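You operate a simulated robot arm through the tools that you are given. There is no shell and no other tool. Be economical: measure what you need, move in short steps, check, and stop when the job is done.

The job below is to be done with a simulated two-armed robot. You get a single attempt, and the scene is never put back.

## Task
Carry the green parts tray with both arms and set it on the top of the store bench. Put the orange lens marked "L62" from the top of the big table on the top of the tool cart and the orange lens labelled "R150" on the end of the big table. Put one of the purple lens from the top of the big table on the clear reference disc. Take the green card and put it on the low shelf of the island. Stack the wooden box that says "75" from the top of the small table on top of the wooden box marked "72". Turn the damp knob 26 to 45 %RH. Do these in any order. Set down upright: green card.

Only the result counts: the job must be done as asked and must still hold three seconds after the hand-in. Knocking over, shifting, dropping, spilling or breaking anything else fails it.

## Robot
Two 7-joint arms with two-finger parallel grippers on one trunk, on a base that drives. Base frame: it is fixed to the floor where the robot stands at the start and does not move with it; the origin is under the middle of the robot, x ahead of it, y to its left, z up. Units: m, degrees, N and s.
The left shoulder is at the start at [0.062, 0.197, 1.054], the right one opposite. With the tool pointing down near the work surface each hand reaches from about 0.3 to 0.72 m from the robot's upright axis, wherever it stands, measured 20 degrees to its own side. Places, roughly: clear reference disc [3.5, -3, 0.75]; damp knob 26 [1.1, 2.4, 1.4]; end of the big table (22x32 cm) [2.82, -2.74, 0.8]; green card [1, -2.75, 1]; green parts tray (26x20x3 cm) [0.5, -0.1, 0.9]; low shelf of the island [3.1, 0.5, 0.3]; orange lens [3, -2, 0.75]; purple lens [3.5, -3.25, 0.75]; top of the store bench [2.7, 2.7, 0.9]; top of the tool cart [0.6, 0.1, 0.9]; wooden box [1.5, -2.75, 1]. Payload 1.57 kg a hand.
The TCP of each hand is the grasp point between the finger pads, 0.03 m short of the fingertips. In the tool frame z runs along the fingers and y along their closing line. The gripper opens to 0.11 m. The fingers are 0.024 m wide and 0.012 m thick; the gripper's body (0.048 by 0.112 m) begins 0.078 m behind the TCP.
Orientation is that of the tool frame in the base frame, as a unit quaternion [w, x, y, z]. With the fingers straight down and closing along the base's y, the tool's x points along the base's -x, its y along +y and its z along -z.

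## Interface
- The arms move only by the tool play_rows. It takes "left_plan", "right_plan" or both (then of equal length, played together; a hand with none holds still); each is a list of rows, each a list of 7 numbers: the shift along the tool's x, y, z in cm, then the turn, a rotation vector about the tool's x, y, z in degrees, then the opening, from 0 (shut) to 1 (fully open). In form: [[dx, dy, dz, ax, ay, az, gripper], ...]. A call has 1 to 10 rows; each row is the pose to reach, as a shift and turn from the pose commanded when the call began, along the tool's axes at that moment. A row lasts 0.2 s, in which the tool goes at most 0.05 m and 8.6 degrees; a call with a longer step from one row to the next is refused whole, and so is a gripper value outside its range. Where a pose cannot be reached the arm comes as near as it can. A force on the tool above 40 N (or 10 N above the force at the start of the call, whichever is more), or a blocked arm, ends the call early, and 0.2 s more pass. Each finger travels about 0.072 m/s and halts on what it meets, pressing with about 20 N; the grip force reading is that of the motor and also rises with nothing between the fingers. The clock runs only during rows and for 0.2 s after the last one: add rows that repeat a pose to give the fingers time. The reply holds the time, the measured pose of the TCP, the force on the tool along the base axes, the opening and the grip force, in the units named above and with some noise, with the torque about the TCP (base axes, N m) and any sound that the robot's microphone picked up.
- Cameras (640 x 400 px; columns grow to the right, rows downward): "scene" is now at [0.1109, 0.0111, 1.6342]; the picture's right is [0.07, -1.00, 0.00], its down [-0.85, -0.06, -0.52] and it looks along [0.52, 0.03, -0.85] (base axes); focal length 250 px, centre (320, 200). "left" rides on the left gripper at [0.07, -0.016, -0.141] in its tool frame; the picture's right is [0.23, 0.97, 0.00], its down [-0.85, 0.20, -0.48] and it looks along [-0.47, 0.11, 0.88] (tool axes); focal length 222 px, centre (320, 200). "right" rides on the right gripper at [0.07, 0.016, -0.141] in its tool frame; the picture's right is [-0.23, 0.97, 0.00], its down [-0.85, -0.20, -0.48] and it looks along [-0.47, -0.11, 0.88] (tool axes); focal length 222 px, centre (320, 200). There is no depth. A picture from a camera that has moved, and an enlarged one, comes with that camera's place and axes in the base frame and with its lens. The place of the scene camera against the robot may be out by one fixed shift of up to 0.018 m in any direction.
- grab_frame(camera): a new picture of that camera. No time passes.
- lift_body(by): slides the trunk up (or, below 0, down) by that many m; the arms and the scene camera ride with it, the base frame stays. It gives what a move gives, with no picture.
- steer(legs): drives the robot by 1 to 6 legs, each [ahead, left, turn to the left] in m, m and degrees, along the robot's own axes; the way and the turn of a leg run together, so that a leg with both is an arc; at most 1.5 m and 180 degrees a leg. The arms and the cameras ride along, it lands a little off, and it stops where it bumps. It gives what a move gives.
- turn_head(pan, tilt): turns the head with the scene camera to pan (to the left, within 86 degrees either way) and tilt (down, from -29 to 69), counted from straight ahead of the robot. It gives what a move gives.
- inspect(camera, box): a new picture of the part [left, top, right, bottom] of that camera's present view, enlarged. No time passes.
- sign_off(): hands the job in; it is judged then, once.

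Work in short steps. Places have to be worked out from the pictures, the camera data and where the tool is seen: move nearer, look again, correct. Check each grasp and each placing, and mend what went wrong. You have 186 turns and 158 pictures in all, those below and enlarged ones among them. Open the grippers and draw the arms clear of the work before you hand the job in, unless the task says otherwise.

The tools are called after "Request:" as name(argument=value, ...) on one line, values as JSON. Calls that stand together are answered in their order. play_rows: Moves the arms, as the interface text tells. Its arguments: {"type":"object","properties":{"left_plan":{"type":"array","items":{"type":"array","items":{"type":"number"}}},"right_plan":{"type":"array","items":{"type":"array","items":{"type":"number"}}}},"required":[]} The other tools are called the same way: lift_body (by) slides the trunk up or down; steer (legs) drives the base; turn_head (pan, tilt) turns the head that bears the scene camera; grab_frame (camera) takes a picture; inspect (camera, box) takes an enlarged picture of a part of a camera's view; sign_off () hands the job in.

At the start:

```text
time_s: 0.0
left_tool_pos: [0.5294, 0.2011, 1.1099]
left_orientation: [-0.001, 0.0, 1.0, 0.0]
left_ft_force: [0.0, 0.0, 0.8]
left_ft_torque: [-0.01, 0.04, -0.01]
left_grip_width: 0.11
left_finger_force: 0.0
right_tool_pos: [0.352, -0.1449, 1.1816]
right_orientation: [-0.001, 0.0, 1.0, 0.0]
right_ft_force: [0.3, -0.6, -0.1]
right_ft_torque: [-0.01, -0.02, 0.0]
right_grip_width: 0.1099
right_finger_force: 0.1
trunk travel left (down, up): [-0.65, 0.34]
robot x, y, heading: [0.0008, 0.0015, -0.2]
head pan, tilt: [3.8, 58.5]
```

scene: 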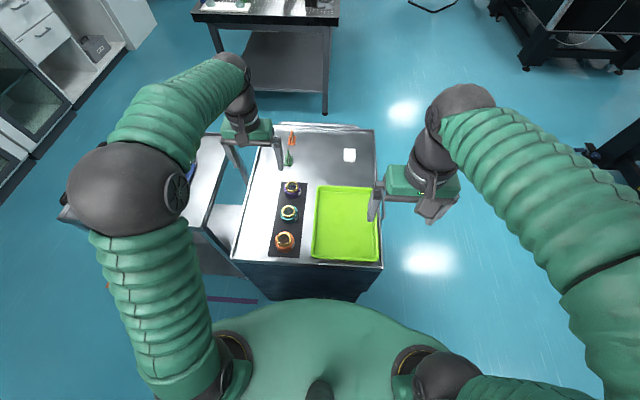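
right: 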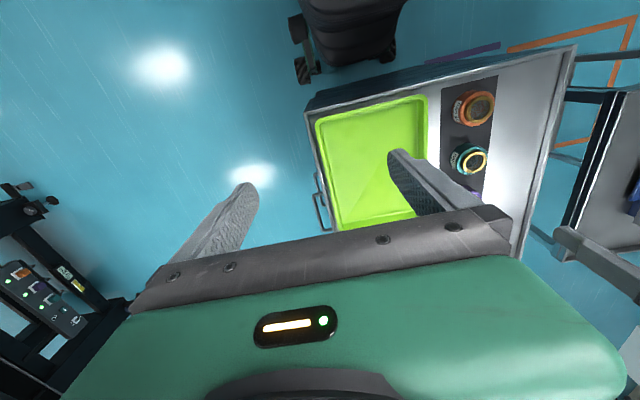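
left: 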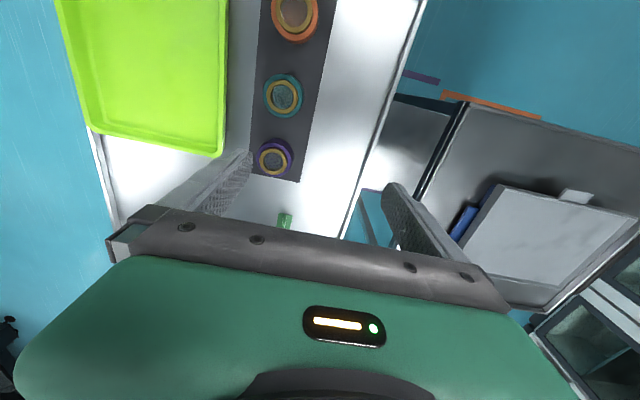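

The tray is just ahead on the tool cart, with lenses beside it. I look around first to map the furniture.

Request:
inspect(camera="scene", box=[200, 110, 420, 280])

Request:
turn_head(pan=0, tilt=20)

Request:
grab_frame(camera="scene")

Request:
turn_head(pan=65, tilt=20)

Request:
grab_frame(camera="scene")

Request:
turn_head(pan=-65, tilt=20)

Request:
grab_frame(camera="scene")

```text
2.35 times, centred on (310, 195) of scene
camera zoom: at [0.1109, 0.0111, 1.6342], right [0.07, -1.0, 0.0], down [-0.85, -0.06, -0.52], along [0.52, 0.03, -0.85], focal length 590 px, centre (344, 212)
```

zoom: 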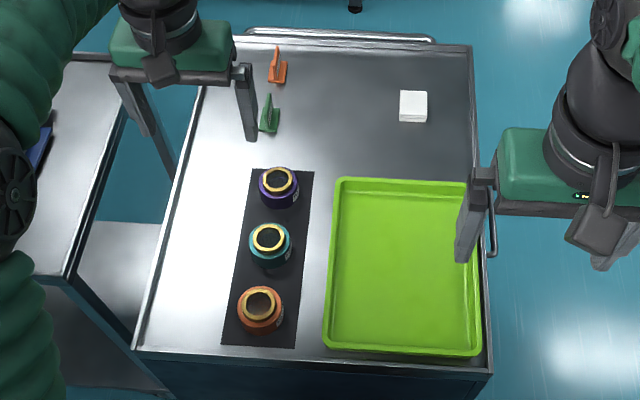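

```text
time_s: 1.1
left_tool_pos: [0.5278, 0.2005, 1.1098]
left_orientation: [-0.001, 0.0, 1.0, 0.0]
left_ft_force: [-0.6, -0.1, -0.1]
left_ft_torque: [-0.02, 0.02, 0.01]
left_grip_width: 0.1102
left_finger_force: 0.0
right_tool_pos: [0.3516, -0.1456, 1.1805]
right_orientation: [0.0, 0.0, 1.0, 0.0]
right_ft_force: [0.3, 0.7, -0.1]
right_ft_torque: [0.03, 0.0, -0.03]
right_grip_width: 0.1099
right_finger_force: 0.0
trunk travel left (down, up): [-0.65, 0.34]
robot x, y, heading: [0.0018, 0.0005, 0.1]
head pan, tilt: [0.0, 20.0]
```

```text
153 pictures are left
camera scene: at [0.1359, 0.0066, 1.6905], right [0.0, -1.0, 0.0], down [-0.34, 0.0, -0.94], along [0.94, 0.0, -0.34], focal length 250 px, centre (320, 200)
```

scene: 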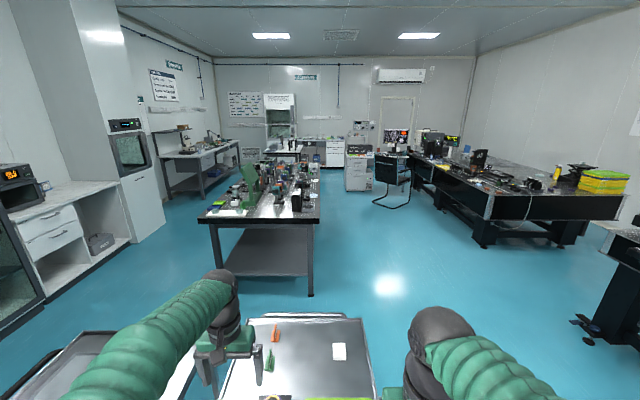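

```text
time_s: 2.4
left_tool_pos: [0.5292, 0.201, 1.11]
left_orientation: [0.0, 0.0, 1.0, 0.0]
left_ft_force: [0.0, 0.3, 0.5]
left_ft_torque: [0.02, 0.0, 0.01]
left_grip_width: 0.11
left_finger_force: 0.0
right_tool_pos: [0.3515, -0.1449, 1.1803]
right_orientation: [0.001, 0.0, 1.0, -0.001]
right_ft_force: [0.8, -0.8, 0.0]
right_ft_torque: [0.01, 0.02, 0.01]
right_grip_width: 0.1098
right_finger_force: 0.0
trunk travel left (down, up): [-0.65, 0.34]
robot x, y, heading: [-0.0012, -0.0011, -0.0]
head pan, tilt: [65.0, 20.0]
```

```text
152 pictures are left
camera scene: at [0.0822, 0.0911, 1.6907], right [0.91, -0.42, 0.0], down [-0.15, -0.31, -0.94], along [0.4, 0.85, -0.34], focal length 250 px, centre (320, 200)
```

scene: 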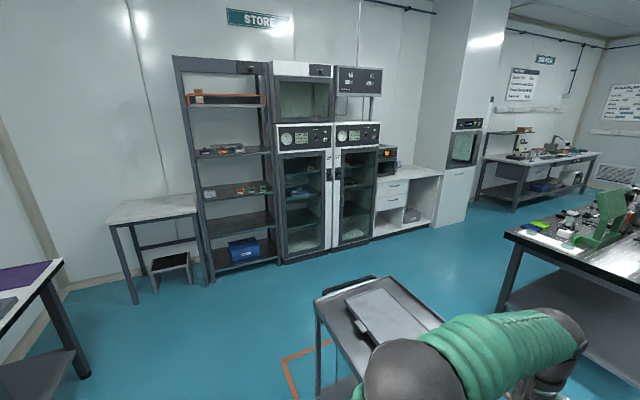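

```text
time_s: 4.5
left_tool_pos: [0.5286, 0.2009, 1.1102]
left_orientation: [0.001, 0.0, 1.0, 0.0]
left_ft_force: [-0.2, -0.8, 0.2]
left_ft_torque: [-0.01, -0.02, 0.0]
left_grip_width: 0.1099
left_finger_force: 0.0
right_tool_pos: [0.3517, -0.146, 1.1802]
right_orientation: [0.0, -0.001, 1.0, 0.0]
right_ft_force: [0.6, 0.2, 0.0]
right_ft_torque: [0.02, -0.02, -0.02]
right_grip_width: 0.1101
right_finger_force: 0.1
trunk travel left (down, up): [-0.65, 0.34]
robot x, y, heading: [0.0021, -0.0025, -0.0]
head pan, tilt: [-65.0, 20.0]
```

```text
151 pictures are left
camera scene: at [0.0822, -0.0778, 1.6907], right [-0.91, -0.42, 0.0], down [-0.15, 0.31, -0.94], along [0.4, -0.85, -0.34], focal length 250 px, centre (320, 200)
```

scene: 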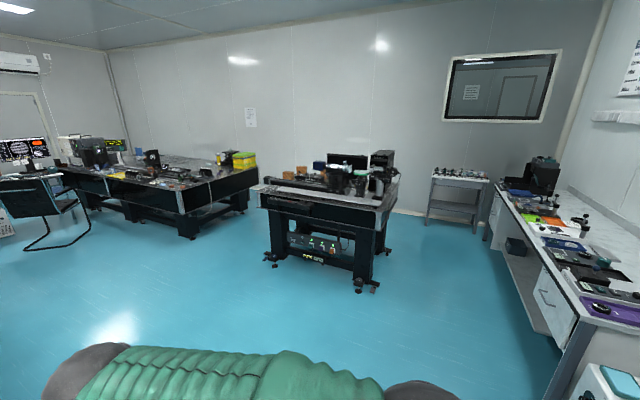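

The tray spans about x 0.347–0.597, y −0.147–0.05, aligned with the base. I bring both hands above its left and right rims and check.

Request:
play_rows(left_plan=[[1.2, -3, 1, 0, 0, 0, 0.6], [2.4, -6, 3, 0, 0, 0, 0.4], [3.6, -9, 5, 0, 0, 0, 0.4], [4.8, -12, 7, 0, 0, 0, 0.4], [5.9, -14.9, 8, 0, 0, 0, 0.4], [5.9, -14.9, 8, 0, 0, 0, 0.4]], right_plan=[[-2.4, 0, 3, 0, 0, 0, 0.6], [-4.8, -0.1, 6, 0, 0, 0, 0.4], [-7.2, -0.2, 9, 0, 0, 0, 0.4], [-9.6, -0.2, 12, 0, 0, 0, 0.4], [-11.8, -0.2, 15, 0, 0, 0, 0.4], [-11.8, -0.2, 15, 0, 0, 0, 0.4]])

Request:
turn_head(pan=0, tilt=60)

Request:
inspect(camera="scene", box=[220, 130, 460, 280])

Request:
grab_frame(camera="left")

Request:
grab_frame(camera="right")

```text
time_s: 5.9
left_tool_pos: [0.469, 0.051, 1.0314]
left_orientation: [0.0, 0.0, 1.0, 0.0]
left_ft_force: [-0.1, 0.4, 1.4]
left_ft_torque: [-0.02, -0.02, -0.01]
left_grip_width: 0.0439
left_finger_force: 0.1
right_tool_pos: [0.4692, -0.1491, 1.0307]
right_orientation: [0.001, -0.001, 1.0, 0.0]
right_ft_force: [-1.1, -0.1, 0.7]
right_ft_torque: [0.02, -0.02, 0.03]
right_grip_width: 0.0441
right_finger_force: 0.0
trunk travel left (down, up): [-0.65, 0.34]
robot x, y, heading: [0.0049, -0.0024, 0.3]
head pan, tilt: [-65.0, 20.0]
```

```text
time_s: 7.3
left_tool_pos: [0.4699, 0.052, 1.0304]
left_orientation: [0.0, 0.001, 1.0, 0.0]
left_ft_force: [0.0, -0.6, 0.2]
left_ft_torque: [0.02, 0.02, 0.0]
left_grip_width: 0.0439
left_finger_force: 0.1
right_tool_pos: [0.468, -0.1479, 1.031]
right_orientation: [0.0, 0.0, 1.0, 0.0]
right_ft_force: [-0.3, -0.6, -0.2]
right_ft_torque: [-0.01, -0.01, -0.03]
right_grip_width: 0.044
right_finger_force: 0.0
trunk travel left (down, up): [-0.65, 0.34]
robot x, y, heading: [-0.0032, 0.0041, 0.3]
head pan, tilt: [0.0, 60.0]
```

```text
2.67 times, centred on (340, 205) of scene
camera zoom: at [0.11, 0.0058, 1.6325], right [0.0, -1.0, 0.0], down [-0.87, 0.0, -0.5], along [0.5, 0.0, -0.87], focal length 668 px, centre (267, 187)
```

zoom: 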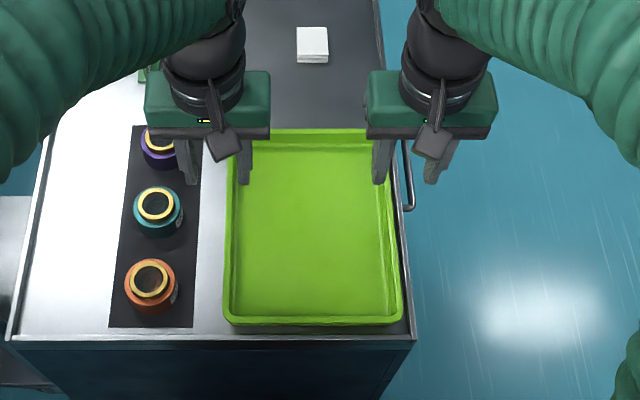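

```text
149 pictures are left
camera left: at [0.3996, 0.0348, 1.1743], right [-0.23, 0.97, 0.0], down [0.86, 0.2, 0.48], along [0.47, 0.11, -0.88], focal length 222 px, centre (320, 200)
```

left: 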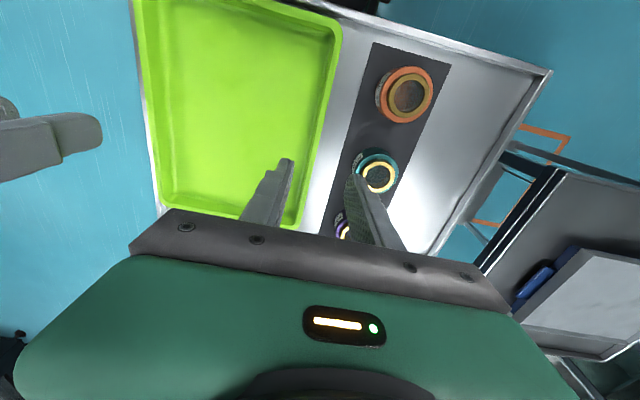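

```text
148 pictures are left
camera right: at [0.4, -0.1333, 1.1733], right [0.23, 0.97, 0.0], down [0.86, -0.2, 0.48], along [0.47, -0.11, -0.88], focal length 222 px, centre (320, 200)
```

right: 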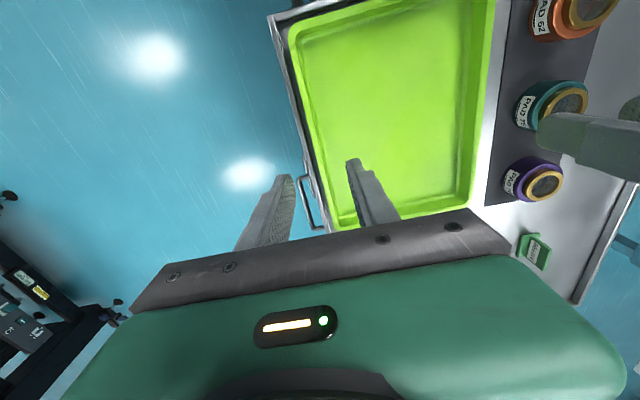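

Rims come out at y≈0.045 (left) and −0.152 (right). I shift the left hand 1 cm in and descend both to z≈0.945.

Request:
play_rows(left_plan=[[0, -1.1, 2, 0, 0, 0, 0.4], [0, -1.1, 5, 0, 0, 0, 0.4], [0, -1.1, 7, 0, 0, 0, 0.4], [0, -1.1, 8.5, 0, 0, 0, 0.4], [0, -1.1, 8.5, 0, 0, 0, 0.4]], right_plan=[[0, 0.1, 2, 0, 0, 0, 0.4], [0, 0.1, 5, 0, 0, 0, 0.4], [0, 0.1, 7, 0, 0, 0, 0.4], [0, 0.1, 8.5, 0, 0, 0, 0.4], [0, 0.1, 8.5, 0, 0, 0, 0.4]])

Request:
grab_frame(camera="left")

Request:
grab_frame(camera="right")

```text
time_s: 8.5
left_tool_pos: [0.4695, 0.041, 0.9461]
left_orientation: [0.0, 0.001, 1.0, -0.001]
left_ft_force: [0.3, -0.2, 0.4]
left_ft_torque: [-0.02, 0.0, 0.03]
left_grip_width: 0.044
left_finger_force: 0.0
right_tool_pos: [0.4696, -0.1484, 0.946]
right_orientation: [0.0, 0.0, 1.0, 0.001]
right_ft_force: [-0.4, -0.2, -0.2]
right_ft_torque: [0.0, -0.03, 0.0]
right_grip_width: 0.0437
right_finger_force: 0.1
trunk travel left (down, up): [-0.65, 0.34]
robot x, y, heading: [0.0021, 0.0004, -0.0]
head pan, tilt: [0.0, 60.0]
```

```text
147 pictures are left
camera left: at [0.3991, 0.0242, 1.0881], right [-0.23, 0.97, 0.0], down [0.86, 0.2, 0.48], along [0.47, 0.11, -0.88], focal length 222 px, centre (320, 200)
```

left: 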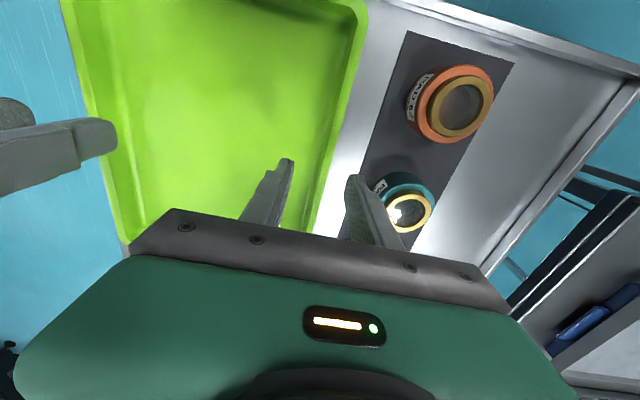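

```text
146 pictures are left
camera right: at [0.4, -0.1329, 1.0879], right [0.23, 0.97, 0.0], down [0.85, -0.2, 0.48], along [0.47, -0.11, -0.88], focal length 222 px, centre (320, 200)
```

right: 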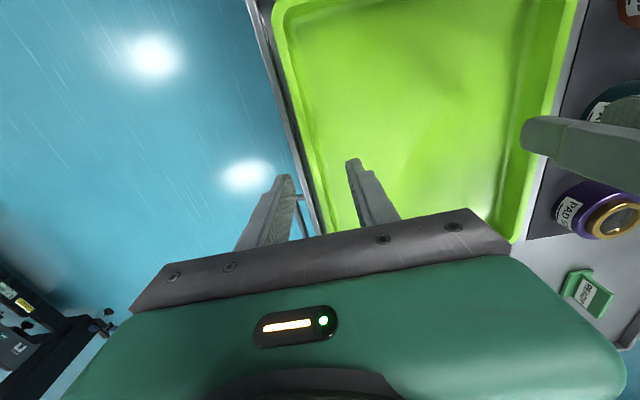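

Both finger pairs straddle the rims. I lower 0.6 cm and close.

Request:
play_rows(left_plan=[[0, 0, 0.7, 0, 0, 0, 0.4], [0, 0, 0.7, 0, 0, 0, 0.2], [0, 0, 0.7, 0, 0, 0, 0], [0, 0, 0.7, 0, 0, 0, 0], [0, 0, 0.7, 0, 0, 0, 0], [0, 0, 0.7, 0, 0, 0, 0]], right_plan=[[0, 0, 0.7, 0, 0, 0, 0.4], [0, 0, 0.7, 0, 0, 0, 0.2], [0, 0, 0.7, 0, 0, 0, 0], [0, 0, 0.7, 0, 0, 0, 0], [0, 0, 0.7, 0, 0, 0, 0], [0, 0, 0.7, 0, 0, 0, 0]])

```text
time_s: 9.9
left_tool_pos: [0.4709, 0.0413, 0.9371]
left_orientation: [-0.001, 0.0, 1.0, -0.001]
left_ft_force: [-0.2, 0.0, 0.2]
left_ft_torque: [0.02, -0.02, 0.02]
left_grip_width: 0.0
left_finger_force: 19.5
right_tool_pos: [0.4698, -0.149, 0.94]
right_orientation: [0.0, 0.0, 1.0, 0.001]
right_ft_force: [0.1, -0.3, 0.6]
right_ft_torque: [-0.03, -0.01, -0.01]
right_grip_width: 0.0001
right_finger_force: 19.9
trunk travel left (down, up): [-0.65, 0.34]
robot x, y, heading: [-0.002, -0.001, -0.1]
head pan, tilt: [0.0, 60.0]
```

Both closed on nothing, so the rim lies lower than assumed. I look.

Request:
grab_frame(camera="left")

Request:
grab_frame(camera="right")

Request:
inspect(camera="scene", box=[220, 130, 460, 280])

```text
145 pictures are left
camera left: at [0.3997, 0.0234, 1.0816], right [-0.23, 0.97, 0.0], down [0.86, 0.2, 0.48], along [0.47, 0.11, -0.88], focal length 222 px, centre (320, 200)
```

left: 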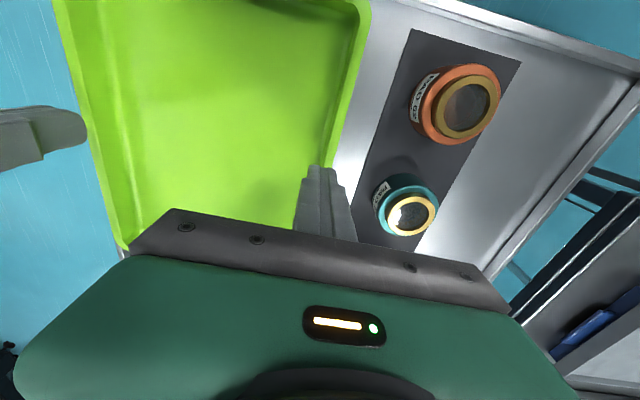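

```text
144 pictures are left
camera right: at [0.4004, -0.1326, 1.0806], right [0.23, 0.97, 0.0], down [0.86, -0.2, 0.48], along [0.47, -0.11, -0.88], focal length 222 px, centre (320, 200)
```

right: 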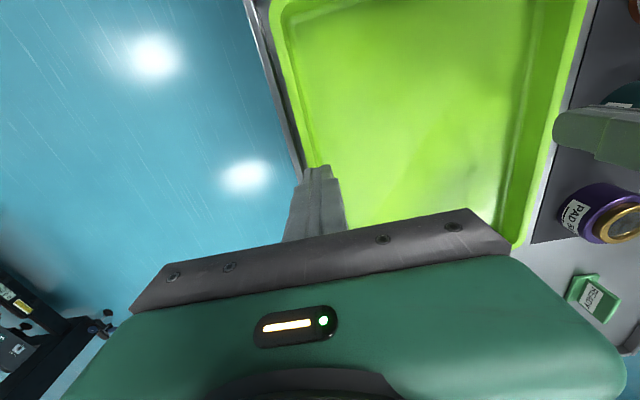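

```text
2.67 times, centred on (340, 205) of scene
camera zoom: at [0.1103, 0.0058, 1.6324], right [0.0, -1.0, 0.0], down [-0.87, 0.0, -0.5], along [0.5, 0.0, -0.87], focal length 668 px, centre (267, 187)
```

zoom: 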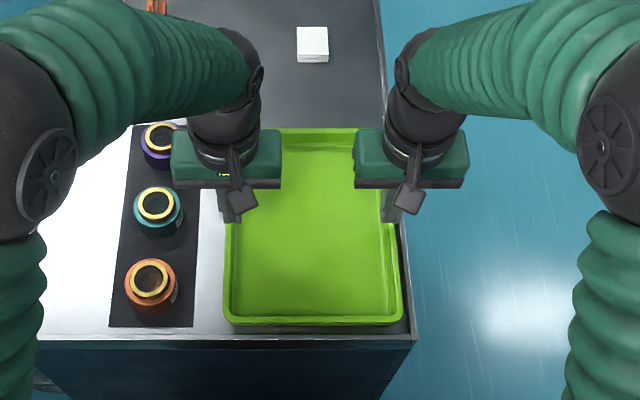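

The tips closed just above the rim; the rim top is at z≈0.90. I open, and descend deeper to TCP z≈0.91 with small y corrections.

Request:
play_rows(left_plan=[[0, 0.2, -1, 0, 0, 0, 0.2], [0, 0.2, -1, 0, 0, 0, 0.4], [0, 0.2, -1, 0, 0, 0, 0.4], [0, 0.2, 1, 0, 0, 0, 0.4], [0, 0.2, 2.6, 0, 0, 0, 0.4], [0, 0.2, 2.6, 0, 0, 0, 0.4]], right_plan=[[0, -0.3, -1, 0, 0, 0, 0.2], [0, -0.3, -1, 0, 0, 0, 0.4], [0, -0.3, -1, 0, 0, 0, 0.4], [0, -0.3, 1, 0, 0, 0, 0.4], [0, -0.3, 2.6, 0, 0, 0, 0.4], [0, -0.3, 2.6, 0, 0, 0, 0.4]])

Request:
grab_frame(camera="left")

Request:
grab_frame(camera="right")

```text
time_s: 11.3
left_tool_pos: [0.4685, 0.0433, 0.9122]
left_orientation: [0.0, 0.0, 1.0, 0.0]
left_ft_force: [0.2, -0.5, 0.6]
left_ft_torque: [0.0, -0.02, -0.01]
left_grip_width: 0.0442
left_finger_force: 0.1
right_tool_pos: [0.468, -0.1503, 0.9126]
right_orientation: [-0.001, 0.0, 1.0, 0.0]
right_ft_force: [0.0, -0.2, 0.4]
right_ft_torque: [0.02, 0.03, -0.02]
right_grip_width: 0.044
right_finger_force: 0.0
trunk travel left (down, up): [-0.65, 0.34]
robot x, y, heading: [0.0005, 0.0001, 0.1]
head pan, tilt: [0.0, 60.0]
```

```text
142 pictures are left
camera left: at [0.399, 0.0256, 1.0555], right [-0.23, 0.97, 0.0], down [0.85, 0.2, 0.48], along [0.47, 0.11, -0.88], focal length 222 px, centre (320, 200)
```

left: 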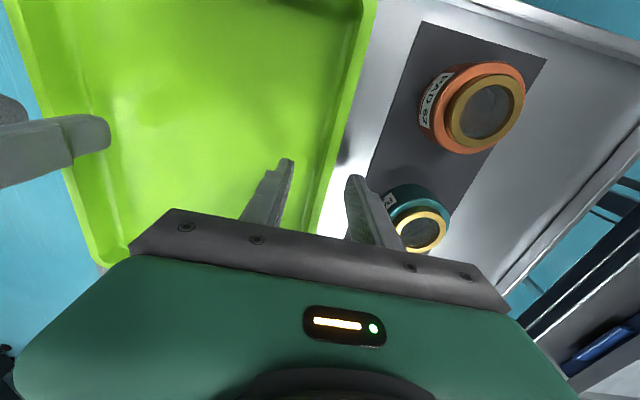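

```text
141 pictures are left
camera right: at [0.399, -0.1362, 1.0548], right [0.23, 0.97, 0.0], down [0.85, -0.2, 0.48], along [0.47, -0.11, -0.88], focal length 222 px, centre (320, 200)
```

right: 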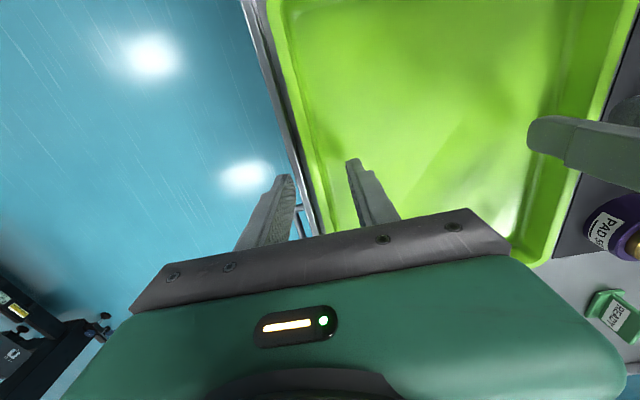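

Rims sit between the fingers. I close.

Request:
play_rows(left_plan=[[0, 0, 0.4, 0, 0, 0, 0.3], [0, 0, 0.4, 0, 0, 0, 0.2], [0, 0, 0.4, 0, 0, 0, 0.1], [0, 0, 0.4, 0, 0, 0, 0], [0, 0, 0.4, 0, 0, 0, 0], [0, 0, 0.4, 0, 0, 0, 0]], right_plan=[[0, 0, 0.4, 0, 0, 0, 0.3], [0, 0, 0.4, 0, 0, 0, 0.2], [0, 0, 0.4, 0, 0, 0, 0.1], [0, 0, 0.4, 0, 0, 0, 0], [0, 0, 0.4, 0, 0, 0, 0], [0, 0, 0.4, 0, 0, 0, 0]])

```text
time_s: 12.7
left_tool_pos: [0.4693, 0.0436, 0.9085]
left_orientation: [-0.001, 0.0, 1.0, 0.001]
left_ft_force: [-1.4, 14.7, 3.7]
left_ft_torque: [0.37, 0.1, -0.03]
left_grip_width: 0.0036
left_finger_force: 20.0
right_tool_pos: [0.4691, -0.1526, 0.9083]
right_orientation: [0.001, 0.001, 1.0, -0.001]
right_ft_force: [0.5, -14.4, -0.1]
right_ft_torque: [-0.31, -0.02, 0.01]
right_grip_width: 0.0038
right_finger_force: 19.7
trunk travel left (down, up): [-0.65, 0.34]
robot x, y, heading: [0.0011, 0.0028, 0.0]
head pan, tilt: [0.0, 60.0]
```

Both rims are gripped (3.7 mm) with an inner squeeze of ~14 N; I ease each hand outward 2 mm and lift.

Request:
play_rows(left_plan=[[0, 0.2, 0, 0, 0, 0, 0], [0, 0.2, -2, 0, 0, 0, 0], [0, 0.2, -4, 0, 0, 0, 0], [0, 0.2, -7, 0, 0, 0, 0], [0, 0.2, -10, 0, 0, 0, 0], [0, 0.2, -13, 0, 0, 0, 0], [0, 0.2, -15, 0, 0, 0, 0]], right_plan=[[0, -0.2, 0, 0, 0, 0, 0], [0, -0.2, -2, 0, 0, 0, 0], [0, -0.2, -4, 0, 0, 0, 0], [0, -0.2, -7, 0, 0, 0, 0], [0, -0.2, -10, 0, 0, 0, 0], [0, -0.2, -13, 0, 0, 0, 0], [0, -0.2, -15, 0, 0, 0, 0]])

Request:
turn_head(pan=0, tilt=45)

Request:
grab_frame(camera="scene")

```text
time_s: 14.3
left_tool_pos: [0.4692, 0.045, 1.0585]
left_orientation: [0.0, 0.001, 1.0, 0.001]
left_ft_force: [-0.2, -0.4, 0.5]
left_ft_torque: [0.01, 0.02, 0.0]
left_grip_width: 0.0002
left_finger_force: 20.2
right_tool_pos: [0.4687, -0.1526, 1.0601]
right_orientation: [0.0, 0.0, 1.0, 0.0]
right_ft_force: [0.5, 0.4, -0.3]
right_ft_torque: [-0.02, -0.01, 0.0]
right_grip_width: 0.0
right_finger_force: 19.9
trunk travel left (down, up): [-0.65, 0.34]
robot x, y, heading: [-0.0001, 0.0002, 0.0]
head pan, tilt: [0.0, 60.0]
```

```text
time_s: 15.1
left_tool_pos: [0.4696, 0.0446, 1.0571]
left_orientation: [0.0, 0.0, 1.0, 0.0]
left_ft_force: [-1.0, -0.1, 0.0]
left_ft_torque: [-0.01, 0.0, -0.02]
left_grip_width: 0.0
left_finger_force: 20.0
right_tool_pos: [0.4694, -0.1515, 1.0591]
right_orientation: [0.0, 0.001, 1.0, 0.0]
right_ft_force: [0.3, 0.0, -0.3]
right_ft_torque: [0.01, -0.01, -0.02]
right_grip_width: 0.0
right_finger_force: 20.4
trunk travel left (down, up): [-0.65, 0.34]
robot x, y, heading: [-0.0019, 0.0008, 0.4]
head pan, tilt: [0.0, 45.0]
```

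```text
140 pictures are left
camera scene: at [0.1248, 0.0058, 1.6518], right [0.0, -1.0, 0.0], down [-0.71, 0.0, -0.7], along [0.7, 0.0, -0.71], focal length 250 px, centre (320, 200)
```

scene: 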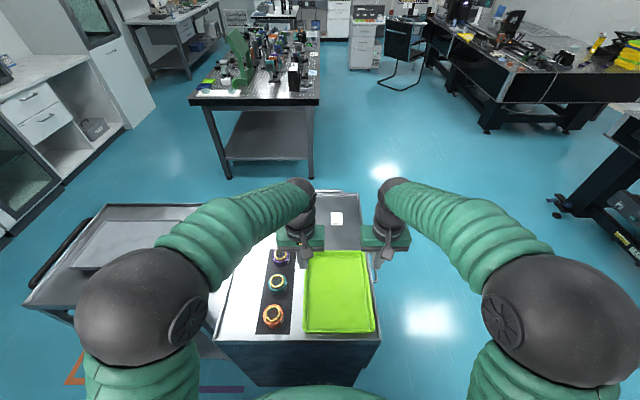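

The rim slipped (grip too shallow). I go back deeper, TCP z≈0.893, left y 0.046, right y −0.154.

Request:
play_rows(left_plan=[[0, 0.1, 2, 0, 0, 0, 0.2], [0, 0.1, 6, 0, 0, 0, 0.35], [0, 0.1, 10, 0, 0, 0, 0.35], [0, 0.1, 13, 0, 0, 0, 0.35], [0, 0.1, 15.5, 0, 0, 0, 0.35], [0, 0.1, 16.6, 0, 0, 0, 0.35], [0, 0.1, 16.6, 0, 0, 0, 0.35]], right_plan=[[0, -0.2, 2, 0, 0, 0, 0.2], [0, -0.2, 6, 0, 0, 0, 0.35], [0, -0.2, 10, 0, 0, 0, 0.35], [0, -0.2, 13, 0, 0, 0, 0.35], [0, -0.2, 15.5, 0, 0, 0, 0.35], [0, -0.2, 16.6, 0, 0, 0, 0.35], [0, -0.2, 16.6, 0, 0, 0, 0.35]])

Request:
grab_frame(camera="left")

Request:
grab_frame(camera="right")

```text
time_s: 16.4
left_tool_pos: [0.4666, 0.0452, 0.9018]
left_orientation: [0.001, -0.001, 1.0, 0.001]
left_ft_force: [0.4, 0.4, 0.5]
left_ft_torque: [0.0, -0.05, 0.0]
left_grip_width: 0.0385
left_finger_force: 0.0
right_tool_pos: [0.4659, -0.1549, 0.9034]
right_orientation: [0.001, 0.001, 1.0, 0.0]
right_ft_force: [-0.4, 0.1, 0.9]
right_ft_torque: [-0.01, 0.01, 0.0]
right_grip_width: 0.0385
right_finger_force: 0.0
trunk travel left (down, up): [-0.65, 0.34]
robot x, y, heading: [0.0025, -0.0043, 0.1]
head pan, tilt: [0.0, 45.0]
stopped in row 6 (right hand): the force on the tool passed its limit at 52 N (the readings are from after the stop); the commanded pose is now the measured one
```

```text
139 pictures are left
camera left: at [0.3958, 0.0286, 1.0444], right [-0.23, 0.97, 0.0], down [0.85, 0.2, 0.48], along [0.47, 0.11, -0.88], focal length 222 px, centre (320, 200)
```

left: 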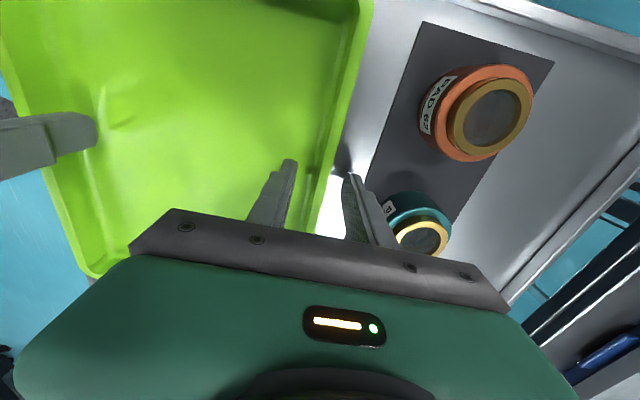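

```text
138 pictures are left
camera right: at [0.3965, -0.139, 1.045], right [0.23, 0.97, 0.0], down [0.85, -0.2, 0.48], along [0.47, -0.11, -0.88], focal length 222 px, centre (320, 200)
```

right: 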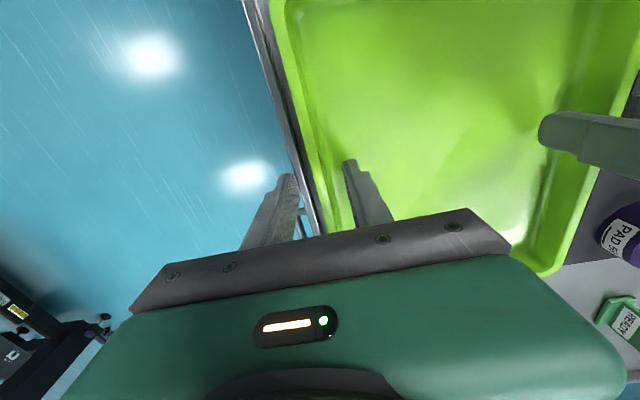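

Contact at tip z≈0.872 fits the tray floor; the earlier grip was off-centre (only outer fingers pressing). I raise 3 mm, centre, and close here.

Request:
play_rows(left_plan=[[0, 0.1, -0.1, 0, 0, 0, 0.3], [0, 0.1, -0.1, 0, 0, 0, 0.15], [0, 0.1, -0.1, 0, 0, 0, 0], [0, 0.1, -0.1, 0, 0, 0, 0], [0, 0.1, -0.1, 0, 0, 0, 0], [0, 0.1, -0.1, 0, 0, 0, 0]], right_plan=[[0, 0, -0.2, 0, 0, 0, 0.3], [0, 0, -0.2, 0, 0, 0, 0.15], [0, 0, -0.2, 0, 0, 0, 0], [0, 0, -0.2, 0, 0, 0, 0], [0, 0, -0.2, 0, 0, 0, 0], [0, 0, -0.2, 0, 0, 0, 0]])

Request:
grab_frame(camera="right")

```text
time_s: 17.8
left_tool_pos: [0.4679, 0.0438, 0.9025]
left_orientation: [0.001, 0.0, 1.0, -0.003]
left_ft_force: [1.3, -28.5, 0.0]
left_ft_torque: [-0.52, 0.07, 0.11]
left_grip_width: 0.0035
left_finger_force: 19.8
right_tool_pos: [0.4693, -0.1528, 0.9042]
right_orientation: [0.001, -0.001, 1.0, 0.0]
right_ft_force: [-1.1, 28.6, 0.8]
right_ft_torque: [0.62, -0.08, 0.0]
right_grip_width: 0.0034
right_finger_force: 20.3
trunk travel left (down, up): [-0.65, 0.34]
robot x, y, heading: [0.0022, -0.0015, 0.1]
head pan, tilt: [0.0, 45.0]
```

```text
137 pictures are left
camera right: at [0.3981, -0.1382, 1.046], right [0.23, 0.97, 0.0], down [0.85, -0.2, 0.48], along [0.47, -0.11, -0.88], focal length 222 px, centre (320, 200)
```

right: 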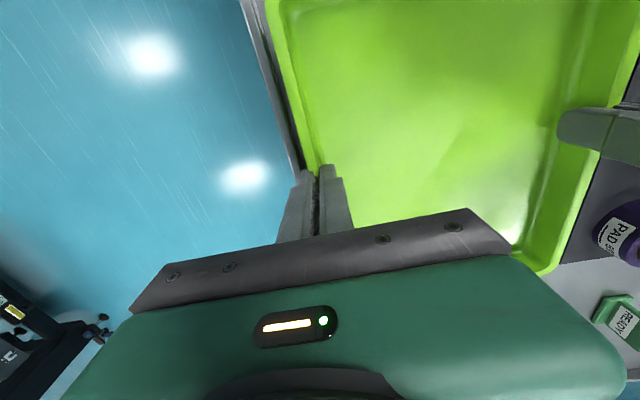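

Now it's a real pinch but stretched by 28 N; I ease inward 2 mm each and lift slowly.

Request:
play_rows(left_plan=[[0, -0.22, 0, 0, 0, 0, 0], [0, -0.22, 0, 0, 0, 0, 0], [0, -0.22, -0.5, 0, 0, 0, 0], [0, -0.22, -1, 0, 0, 0, 0], [0, -0.22, -1.5, 0, 0, 0, 0], [0, -0.22, -2, 0, 0, 0, 0]], right_plan=[[0, 0.22, 0, 0, 0, 0, 0], [0, 0.22, 0, 0, 0, 0, 0], [0, 0.22, -0.5, 0, 0, 0, 0], [0, 0.22, -1, 0, 0, 0, 0], [0, 0.22, -1.5, 0, 0, 0, 0], [0, 0.22, -2, 0, 0, 0, 0]])

Request:
grab_frame(camera="scene")

```text
time_s: 19.2
left_tool_pos: [0.4679, 0.0436, 0.9221]
left_orientation: [0.001, 0.0, 1.0, 0.0]
left_ft_force: [0.3, -19.0, -0.8]
left_ft_torque: [-0.43, 0.01, 0.1]
left_grip_width: 0.0039
left_finger_force: 20.0
right_tool_pos: [0.4667, -0.1529, 0.9243]
right_orientation: [0.001, 0.0, 1.0, 0.0]
right_ft_force: [-0.9, 17.9, -1.5]
right_ft_torque: [0.4, 0.01, 0.11]
right_grip_width: 0.0034
right_finger_force: 20.0
trunk travel left (down, up): [-0.65, 0.34]
robot x, y, heading: [0.0013, 0.0014, 0.0]
head pan, tilt: [0.0, 45.0]
```

```text
136 pictures are left
camera scene: at [0.1251, 0.0057, 1.6519], right [0.0, -1.0, 0.0], down [-0.71, 0.0, -0.71], along [0.71, 0.0, -0.71], focal length 250 px, centre (320, 200)
```

scene: 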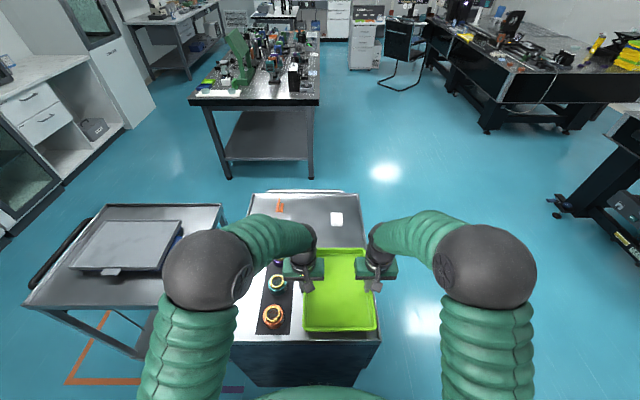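

It is lifted. I ease the remaining stretch and lift to about z 1.06, then check.

Request:
play_rows(left_plan=[[0, -0.1, -0.5, 0, 0, 0, 0], [0, -0.15, -2, 0, 0, 0, 0], [0, -0.15, -4, 0, 0, 0, 0], [0, -0.15, -6, 0, 0, 0, 0], [0, -0.15, -8, 0, 0, 0, 0], [0, -0.15, -10, 0, 0, 0, 0], [0, -0.15, -12, 0, 0, 0, 0], [0, -0.15, -13.5, 0, 0, 0, 0]], right_plan=[[0, 0.1, -0.5, 0, 0, 0, 0], [0, 0.15, -2, 0, 0, 0, 0], [0, 0.15, -4, 0, 0, 0, 0], [0, 0.15, -6, 0, 0, 0, 0], [0, 0.15, -8, 0, 0, 0, 0], [0, 0.15, -10, 0, 0, 0, 0], [0, 0.15, -12, 0, 0, 0, 0], [0, 0.15, -13.5, 0, 0, 0, 0]])

Request:
turn_head(pan=40, tilt=40)

Request:
grab_frame(camera="scene")

```text
time_s: 21.0
left_tool_pos: [0.466, 0.0426, 1.0578]
left_orientation: [0.0, -0.001, 1.0, 0.0]
left_ft_force: [1.2, 2.3, -1.3]
left_ft_torque: [0.04, -0.02, 0.03]
left_grip_width: 0.0034
left_finger_force: 20.0
right_tool_pos: [0.4666, -0.1524, 1.0598]
right_orientation: [0.001, 0.0, 1.0, 0.0]
right_ft_force: [-1.1, -1.0, -0.3]
right_ft_torque: [0.03, 0.02, 0.04]
right_grip_width: 0.0035
right_finger_force: 19.9
trunk travel left (down, up): [-0.65, 0.34]
robot x, y, heading: [-0.0011, 0.0009, -0.1]
head pan, tilt: [0.0, 45.0]
```

```text
time_s: 22.0
left_tool_pos: [0.4678, 0.0436, 1.0579]
left_orientation: [0.0, 0.0, 1.0, -0.001]
left_ft_force: [0.5, 4.7, -0.5]
left_ft_torque: [0.15, -0.03, 0.05]
left_grip_width: 0.0034
left_finger_force: 19.7
right_tool_pos: [0.468, -0.1529, 1.0595]
right_orientation: [0.0, -0.001, 1.0, 0.0]
right_ft_force: [-0.7, -5.5, -0.3]
right_ft_torque: [-0.11, 0.04, 0.07]
right_grip_width: 0.0035
right_finger_force: 20.0
trunk travel left (down, up): [-0.65, 0.34]
robot x, y, heading: [-0.0022, -0.0007, 0.2]
head pan, tilt: [40.0, 40.0]
```

```text
135 pictures are left
camera scene: at [0.1089, 0.0603, 1.6592], right [0.64, -0.77, 0.0], down [-0.49, -0.41, -0.77], along [0.59, 0.49, -0.64], focal length 250 px, centre (320, 200)
```

scene: 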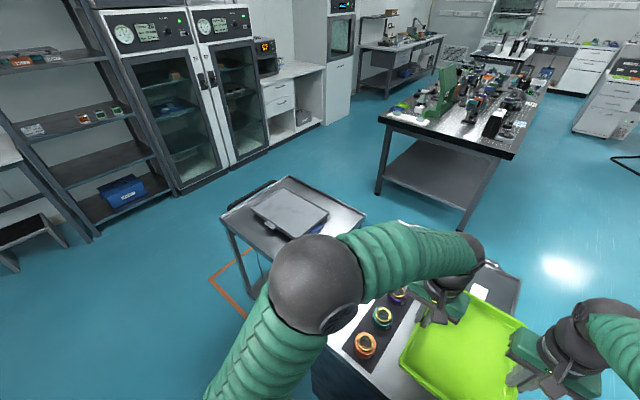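

The tray hangs firmly. The store bench front edge is at y≈2.45, x≈2.0–3.05. I back off the cart and strafe left toward the free lane at y≈1.6.

Request:
steer(legs=[[-0.45, 0, 0], [0, 0.8, 0]])

Request:
turn_head(pan=60, tilt=40)

Request:
grab_frame(camera="scene")

```text
time_s: 25.0
left_tool_pos: [0.0135, 0.043, 1.0581]
left_orientation: [0.001, -0.002, 1.0, 0.001]
left_ft_force: [0.2, 0.6, -0.4]
left_ft_torque: [0.01, -0.07, 0.0]
left_grip_width: 0.0034
left_finger_force: 20.0
right_tool_pos: [0.0149, -0.1509, 1.0613]
right_orientation: [0.001, -0.001, 1.0, 0.001]
right_ft_force: [0.0, 1.0, -0.2]
right_ft_torque: [0.1, 0.08, 0.07]
right_grip_width: 0.0035
right_finger_force: 20.4
trunk travel left (down, up): [-0.65, 0.34]
robot x, y, heading: [-0.4498, -0.0047, 0.1]
head pan, tilt: [40.0, 40.0]
stopped in leg 2: the robot was blocked; the commanded pose is now the measured one
```

```text
time_s: 25.9
left_tool_pos: [0.0134, 0.0434, 1.0585]
left_orientation: [0.001, -0.002, 1.0, 0.001]
left_ft_force: [0.5, -1.0, -0.8]
left_ft_torque: [0.03, -0.01, 0.03]
left_grip_width: 0.0036
left_finger_force: 20.1
right_tool_pos: [0.0151, -0.1522, 1.0611]
right_orientation: [0.002, -0.002, 1.0, 0.0]
right_ft_force: [-0.9, 0.7, -0.8]
right_ft_torque: [0.04, 0.01, 0.06]
right_grip_width: 0.0036
right_finger_force: 20.2
trunk travel left (down, up): [-0.65, 0.34]
robot x, y, heading: [-0.4525, -0.001, 0.2]
head pan, tilt: [60.0, 40.0]
```

```text
134 pictures are left
camera scene: at [-0.3592, 0.0778, 1.659], right [0.87, -0.5, -0.01], down [-0.32, -0.56, -0.76], along [0.38, 0.67, -0.64], focal length 250 px, centre (320, 200)
```

scene: 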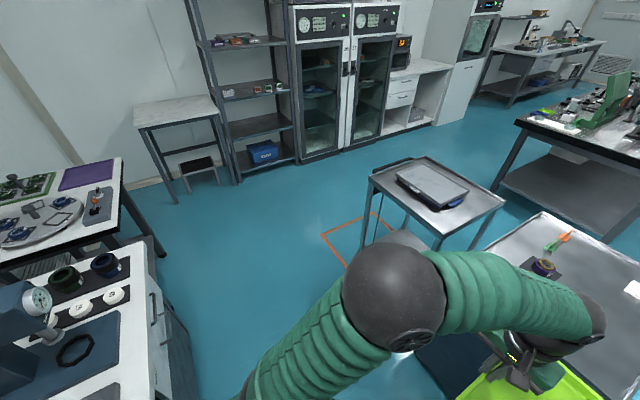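

A bench at x<−0.55 blocks strafing. I raise the trunk, go ahead a bit, turn left 90° over the cart and drive through the gap at x≈−0.12.

Request:
lift_body(by=0.12)

Request:
steer(legs=[[0.33, 0, 0], [0, 0, 90]])

Request:
turn_head(pan=0, tilt=50)

Request:
grab_frame(camera="scene")

```text
time_s: 27.4
left_tool_pos: [0.0145, 0.0441, 1.1788]
left_orientation: [0.001, -0.003, 1.0, 0.001]
left_ft_force: [0.6, 0.2, -1.1]
left_ft_torque: [0.02, -0.01, -0.01]
left_grip_width: 0.0035
left_finger_force: 19.5
right_tool_pos: [0.0148, -0.1519, 1.1808]
right_orientation: [0.0, -0.001, 1.0, 0.0]
right_ft_force: [-0.2, 0.3, 0.2]
right_ft_torque: [0.06, 0.01, 0.07]
right_grip_width: 0.0036
right_finger_force: 20.1
trunk travel left (down, up): [-0.77, 0.22]
robot x, y, heading: [-0.4488, -0.0023, 0.2]
head pan, tilt: [60.0, 40.0]
```

```text
time_s: 33.3
left_tool_pos: [-0.1545, 0.4651, 1.1793]
left_orientation: [0.002, -0.699, 0.715, 0.002]
left_ft_force: [-1.4, 0.5, -1.3]
left_ft_torque: [-0.01, 0.08, 0.02]
left_grip_width: 0.0037
left_finger_force: 19.8
right_tool_pos: [0.0417, 0.4589, 1.182]
right_orientation: [0.002, -0.699, 0.715, 0.001]
right_ft_force: [0.3, -0.6, -0.3]
right_ft_torque: [-0.05, 0.03, 0.07]
right_grip_width: 0.0037
right_finger_force: 19.8
trunk travel left (down, up): [-0.77, 0.22]
robot x, y, heading: [-0.1224, 0.0007, 88.6]
head pan, tilt: [60.0, 40.0]
```

```text
time_s: 34.6
left_tool_pos: [-0.1537, 0.4643, 1.1809]
left_orientation: [0.002, -0.699, 0.715, 0.003]
left_ft_force: [0.0, 1.4, -1.5]
left_ft_torque: [-0.05, 0.01, 0.0]
left_grip_width: 0.0034
left_finger_force: 20.0
right_tool_pos: [0.043, 0.4578, 1.1831]
right_orientation: [0.002, -0.698, 0.716, 0.002]
right_ft_force: [0.1, -0.4, -0.9]
right_ft_torque: [0.0, 0.04, 0.03]
right_grip_width: 0.0036
right_finger_force: 20.2
trunk travel left (down, up): [-0.77, 0.22]
robot x, y, heading: [-0.1251, 0.003, 88.9]
head pan, tilt: [0.0, 50.0]
```

```text
133 pictures are left
camera scene: at [-0.109, 0.1177, 1.765], right [1.0, -0.02, 0.0], down [-0.02, -0.77, -0.64], along [0.01, 0.64, -0.77], focal length 250 px, centre (320, 200)
```

scene: 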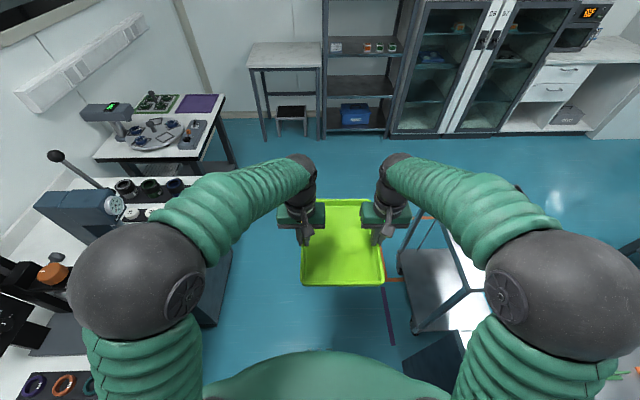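

The path ahead is clear between bench and trolley. I drive ahead 1.45 m, then look.

Request:
steer(legs=[[0.7, 0, 1], [0.75, 0, 0]])

Request:
turn_head(pan=-40, tilt=35)

Request:
grab_frame(camera="scene")

```text
time_s: 42.0
left_tool_pos: [-0.1304, 1.9007, 1.1809]
left_orientation: [0.003, -0.703, 0.711, 0.003]
left_ft_force: [-0.9, 1.4, -0.9]
left_ft_torque: [-0.04, 0.07, 0.05]
left_grip_width: 0.0037
left_finger_force: 20.6
right_tool_pos: [0.0659, 1.8992, 1.1836]
right_orientation: [0.003, -0.703, 0.711, 0.002]
right_ft_force: [0.1, -0.7, -0.6]
right_ft_torque: [0.01, 0.03, 0.04]
right_grip_width: 0.0035
right_finger_force: 19.6
trunk travel left (down, up): [-0.77, 0.22]
robot x, y, heading: [-0.0905, 1.4393, 89.4]
head pan, tilt: [0.0, 50.0]
```

```text
time_s: 43.1
left_tool_pos: [-0.1292, 1.9018, 1.1811]
left_orientation: [0.002, -0.703, 0.711, 0.002]
left_ft_force: [0.1, 0.2, -1.0]
left_ft_torque: [-0.03, 0.02, 0.03]
left_grip_width: 0.0032
left_finger_force: 19.8
right_tool_pos: [0.0663, 1.8989, 1.1827]
right_orientation: [0.003, -0.702, 0.712, 0.001]
right_ft_force: [-1.6, -0.2, -0.2]
right_ft_torque: [0.02, 0.02, 0.04]
right_grip_width: 0.0037
right_finger_force: 19.9
trunk travel left (down, up): [-0.77, 0.22]
robot x, y, heading: [-0.0918, 1.4403, 89.5]
head pan, tilt: [-40.0, 35.0]
```

```text
132 pictures are left
camera scene: at [-0.0231, 1.547, 1.7867], right [0.76, -0.65, 0.0], down [-0.37, -0.44, -0.82], along [0.53, 0.62, -0.58], focal length 250 px, centre (320, 200)
```

scene: 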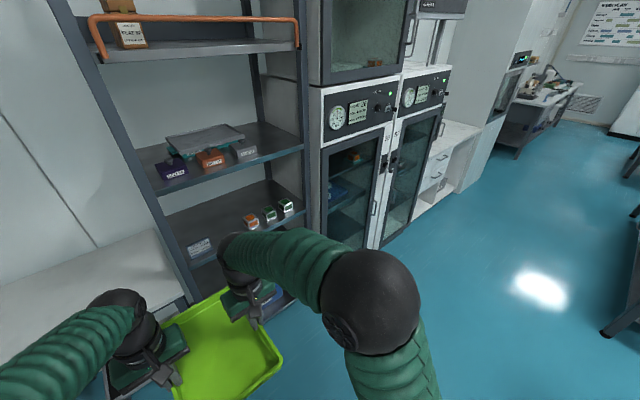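

Clear lane; strafe right to x≈2.6.

Request:
steer(legs=[[0, -1.4, 0.5], [0, -1.3, 0]])

Request:
turn_head(pan=0, tilt=40)

Request:
grab_frame(camera="scene")

```text
time_s: 56.4
left_tool_pos: [2.6061, 1.8864, 1.1802]
left_orientation: [0.003, -0.704, 0.71, 0.002]
left_ft_force: [0.3, 0.6, -1.1]
left_ft_torque: [-0.1, 0.06, 0.01]
left_grip_width: 0.0036
left_finger_force: 20.2
right_tool_pos: [2.802, 1.8849, 1.1822]
right_orientation: [0.003, -0.704, 0.711, 0.002]
right_ft_force: [-1.1, -0.5, -0.2]
right_ft_torque: [0.05, 0.04, 0.02]
right_grip_width: 0.0035
right_finger_force: 19.9
trunk travel left (down, up): [-0.77, 0.22]
robot x, y, heading: [2.648, 1.4254, 89.4]
head pan, tilt: [-40.0, 35.0]
```

```text
time_s: 57.5
left_tool_pos: [2.6073, 1.8839, 1.1815]
left_orientation: [0.002, -0.704, 0.71, 0.003]
left_ft_force: [0.3, 0.1, -1.3]
left_ft_torque: [-0.05, 0.01, 0.01]
left_grip_width: 0.0037
left_finger_force: 20.0
right_tool_pos: [2.8042, 1.8833, 1.1832]
right_orientation: [0.003, -0.704, 0.71, 0.003]
right_ft_force: [0.2, -0.7, -0.4]
right_ft_torque: [0.04, 0.02, 0.01]
right_grip_width: 0.0036
right_finger_force: 20.2
trunk travel left (down, up): [-0.77, 0.22]
robot x, y, heading: [2.6484, 1.4279, 89.4]
head pan, tilt: [0.0, 40.0]
```

```text
131 pictures are left
camera scene: at [2.6587, 1.5503, 1.7792], right [1.0, -0.01, 0.0], down [-0.01, -0.64, -0.76], along [0.01, 0.76, -0.64], focal length 250 px, centre (320, 200)
```

scene: 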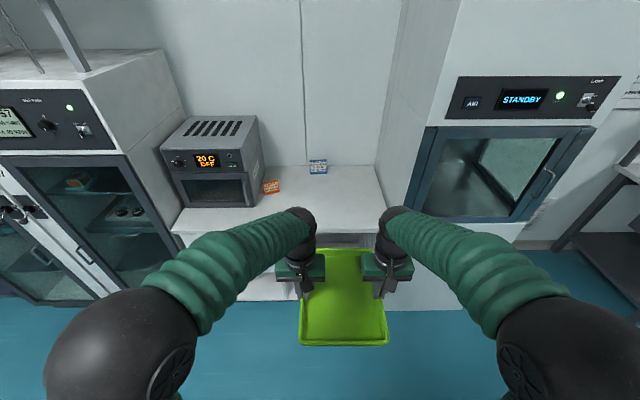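

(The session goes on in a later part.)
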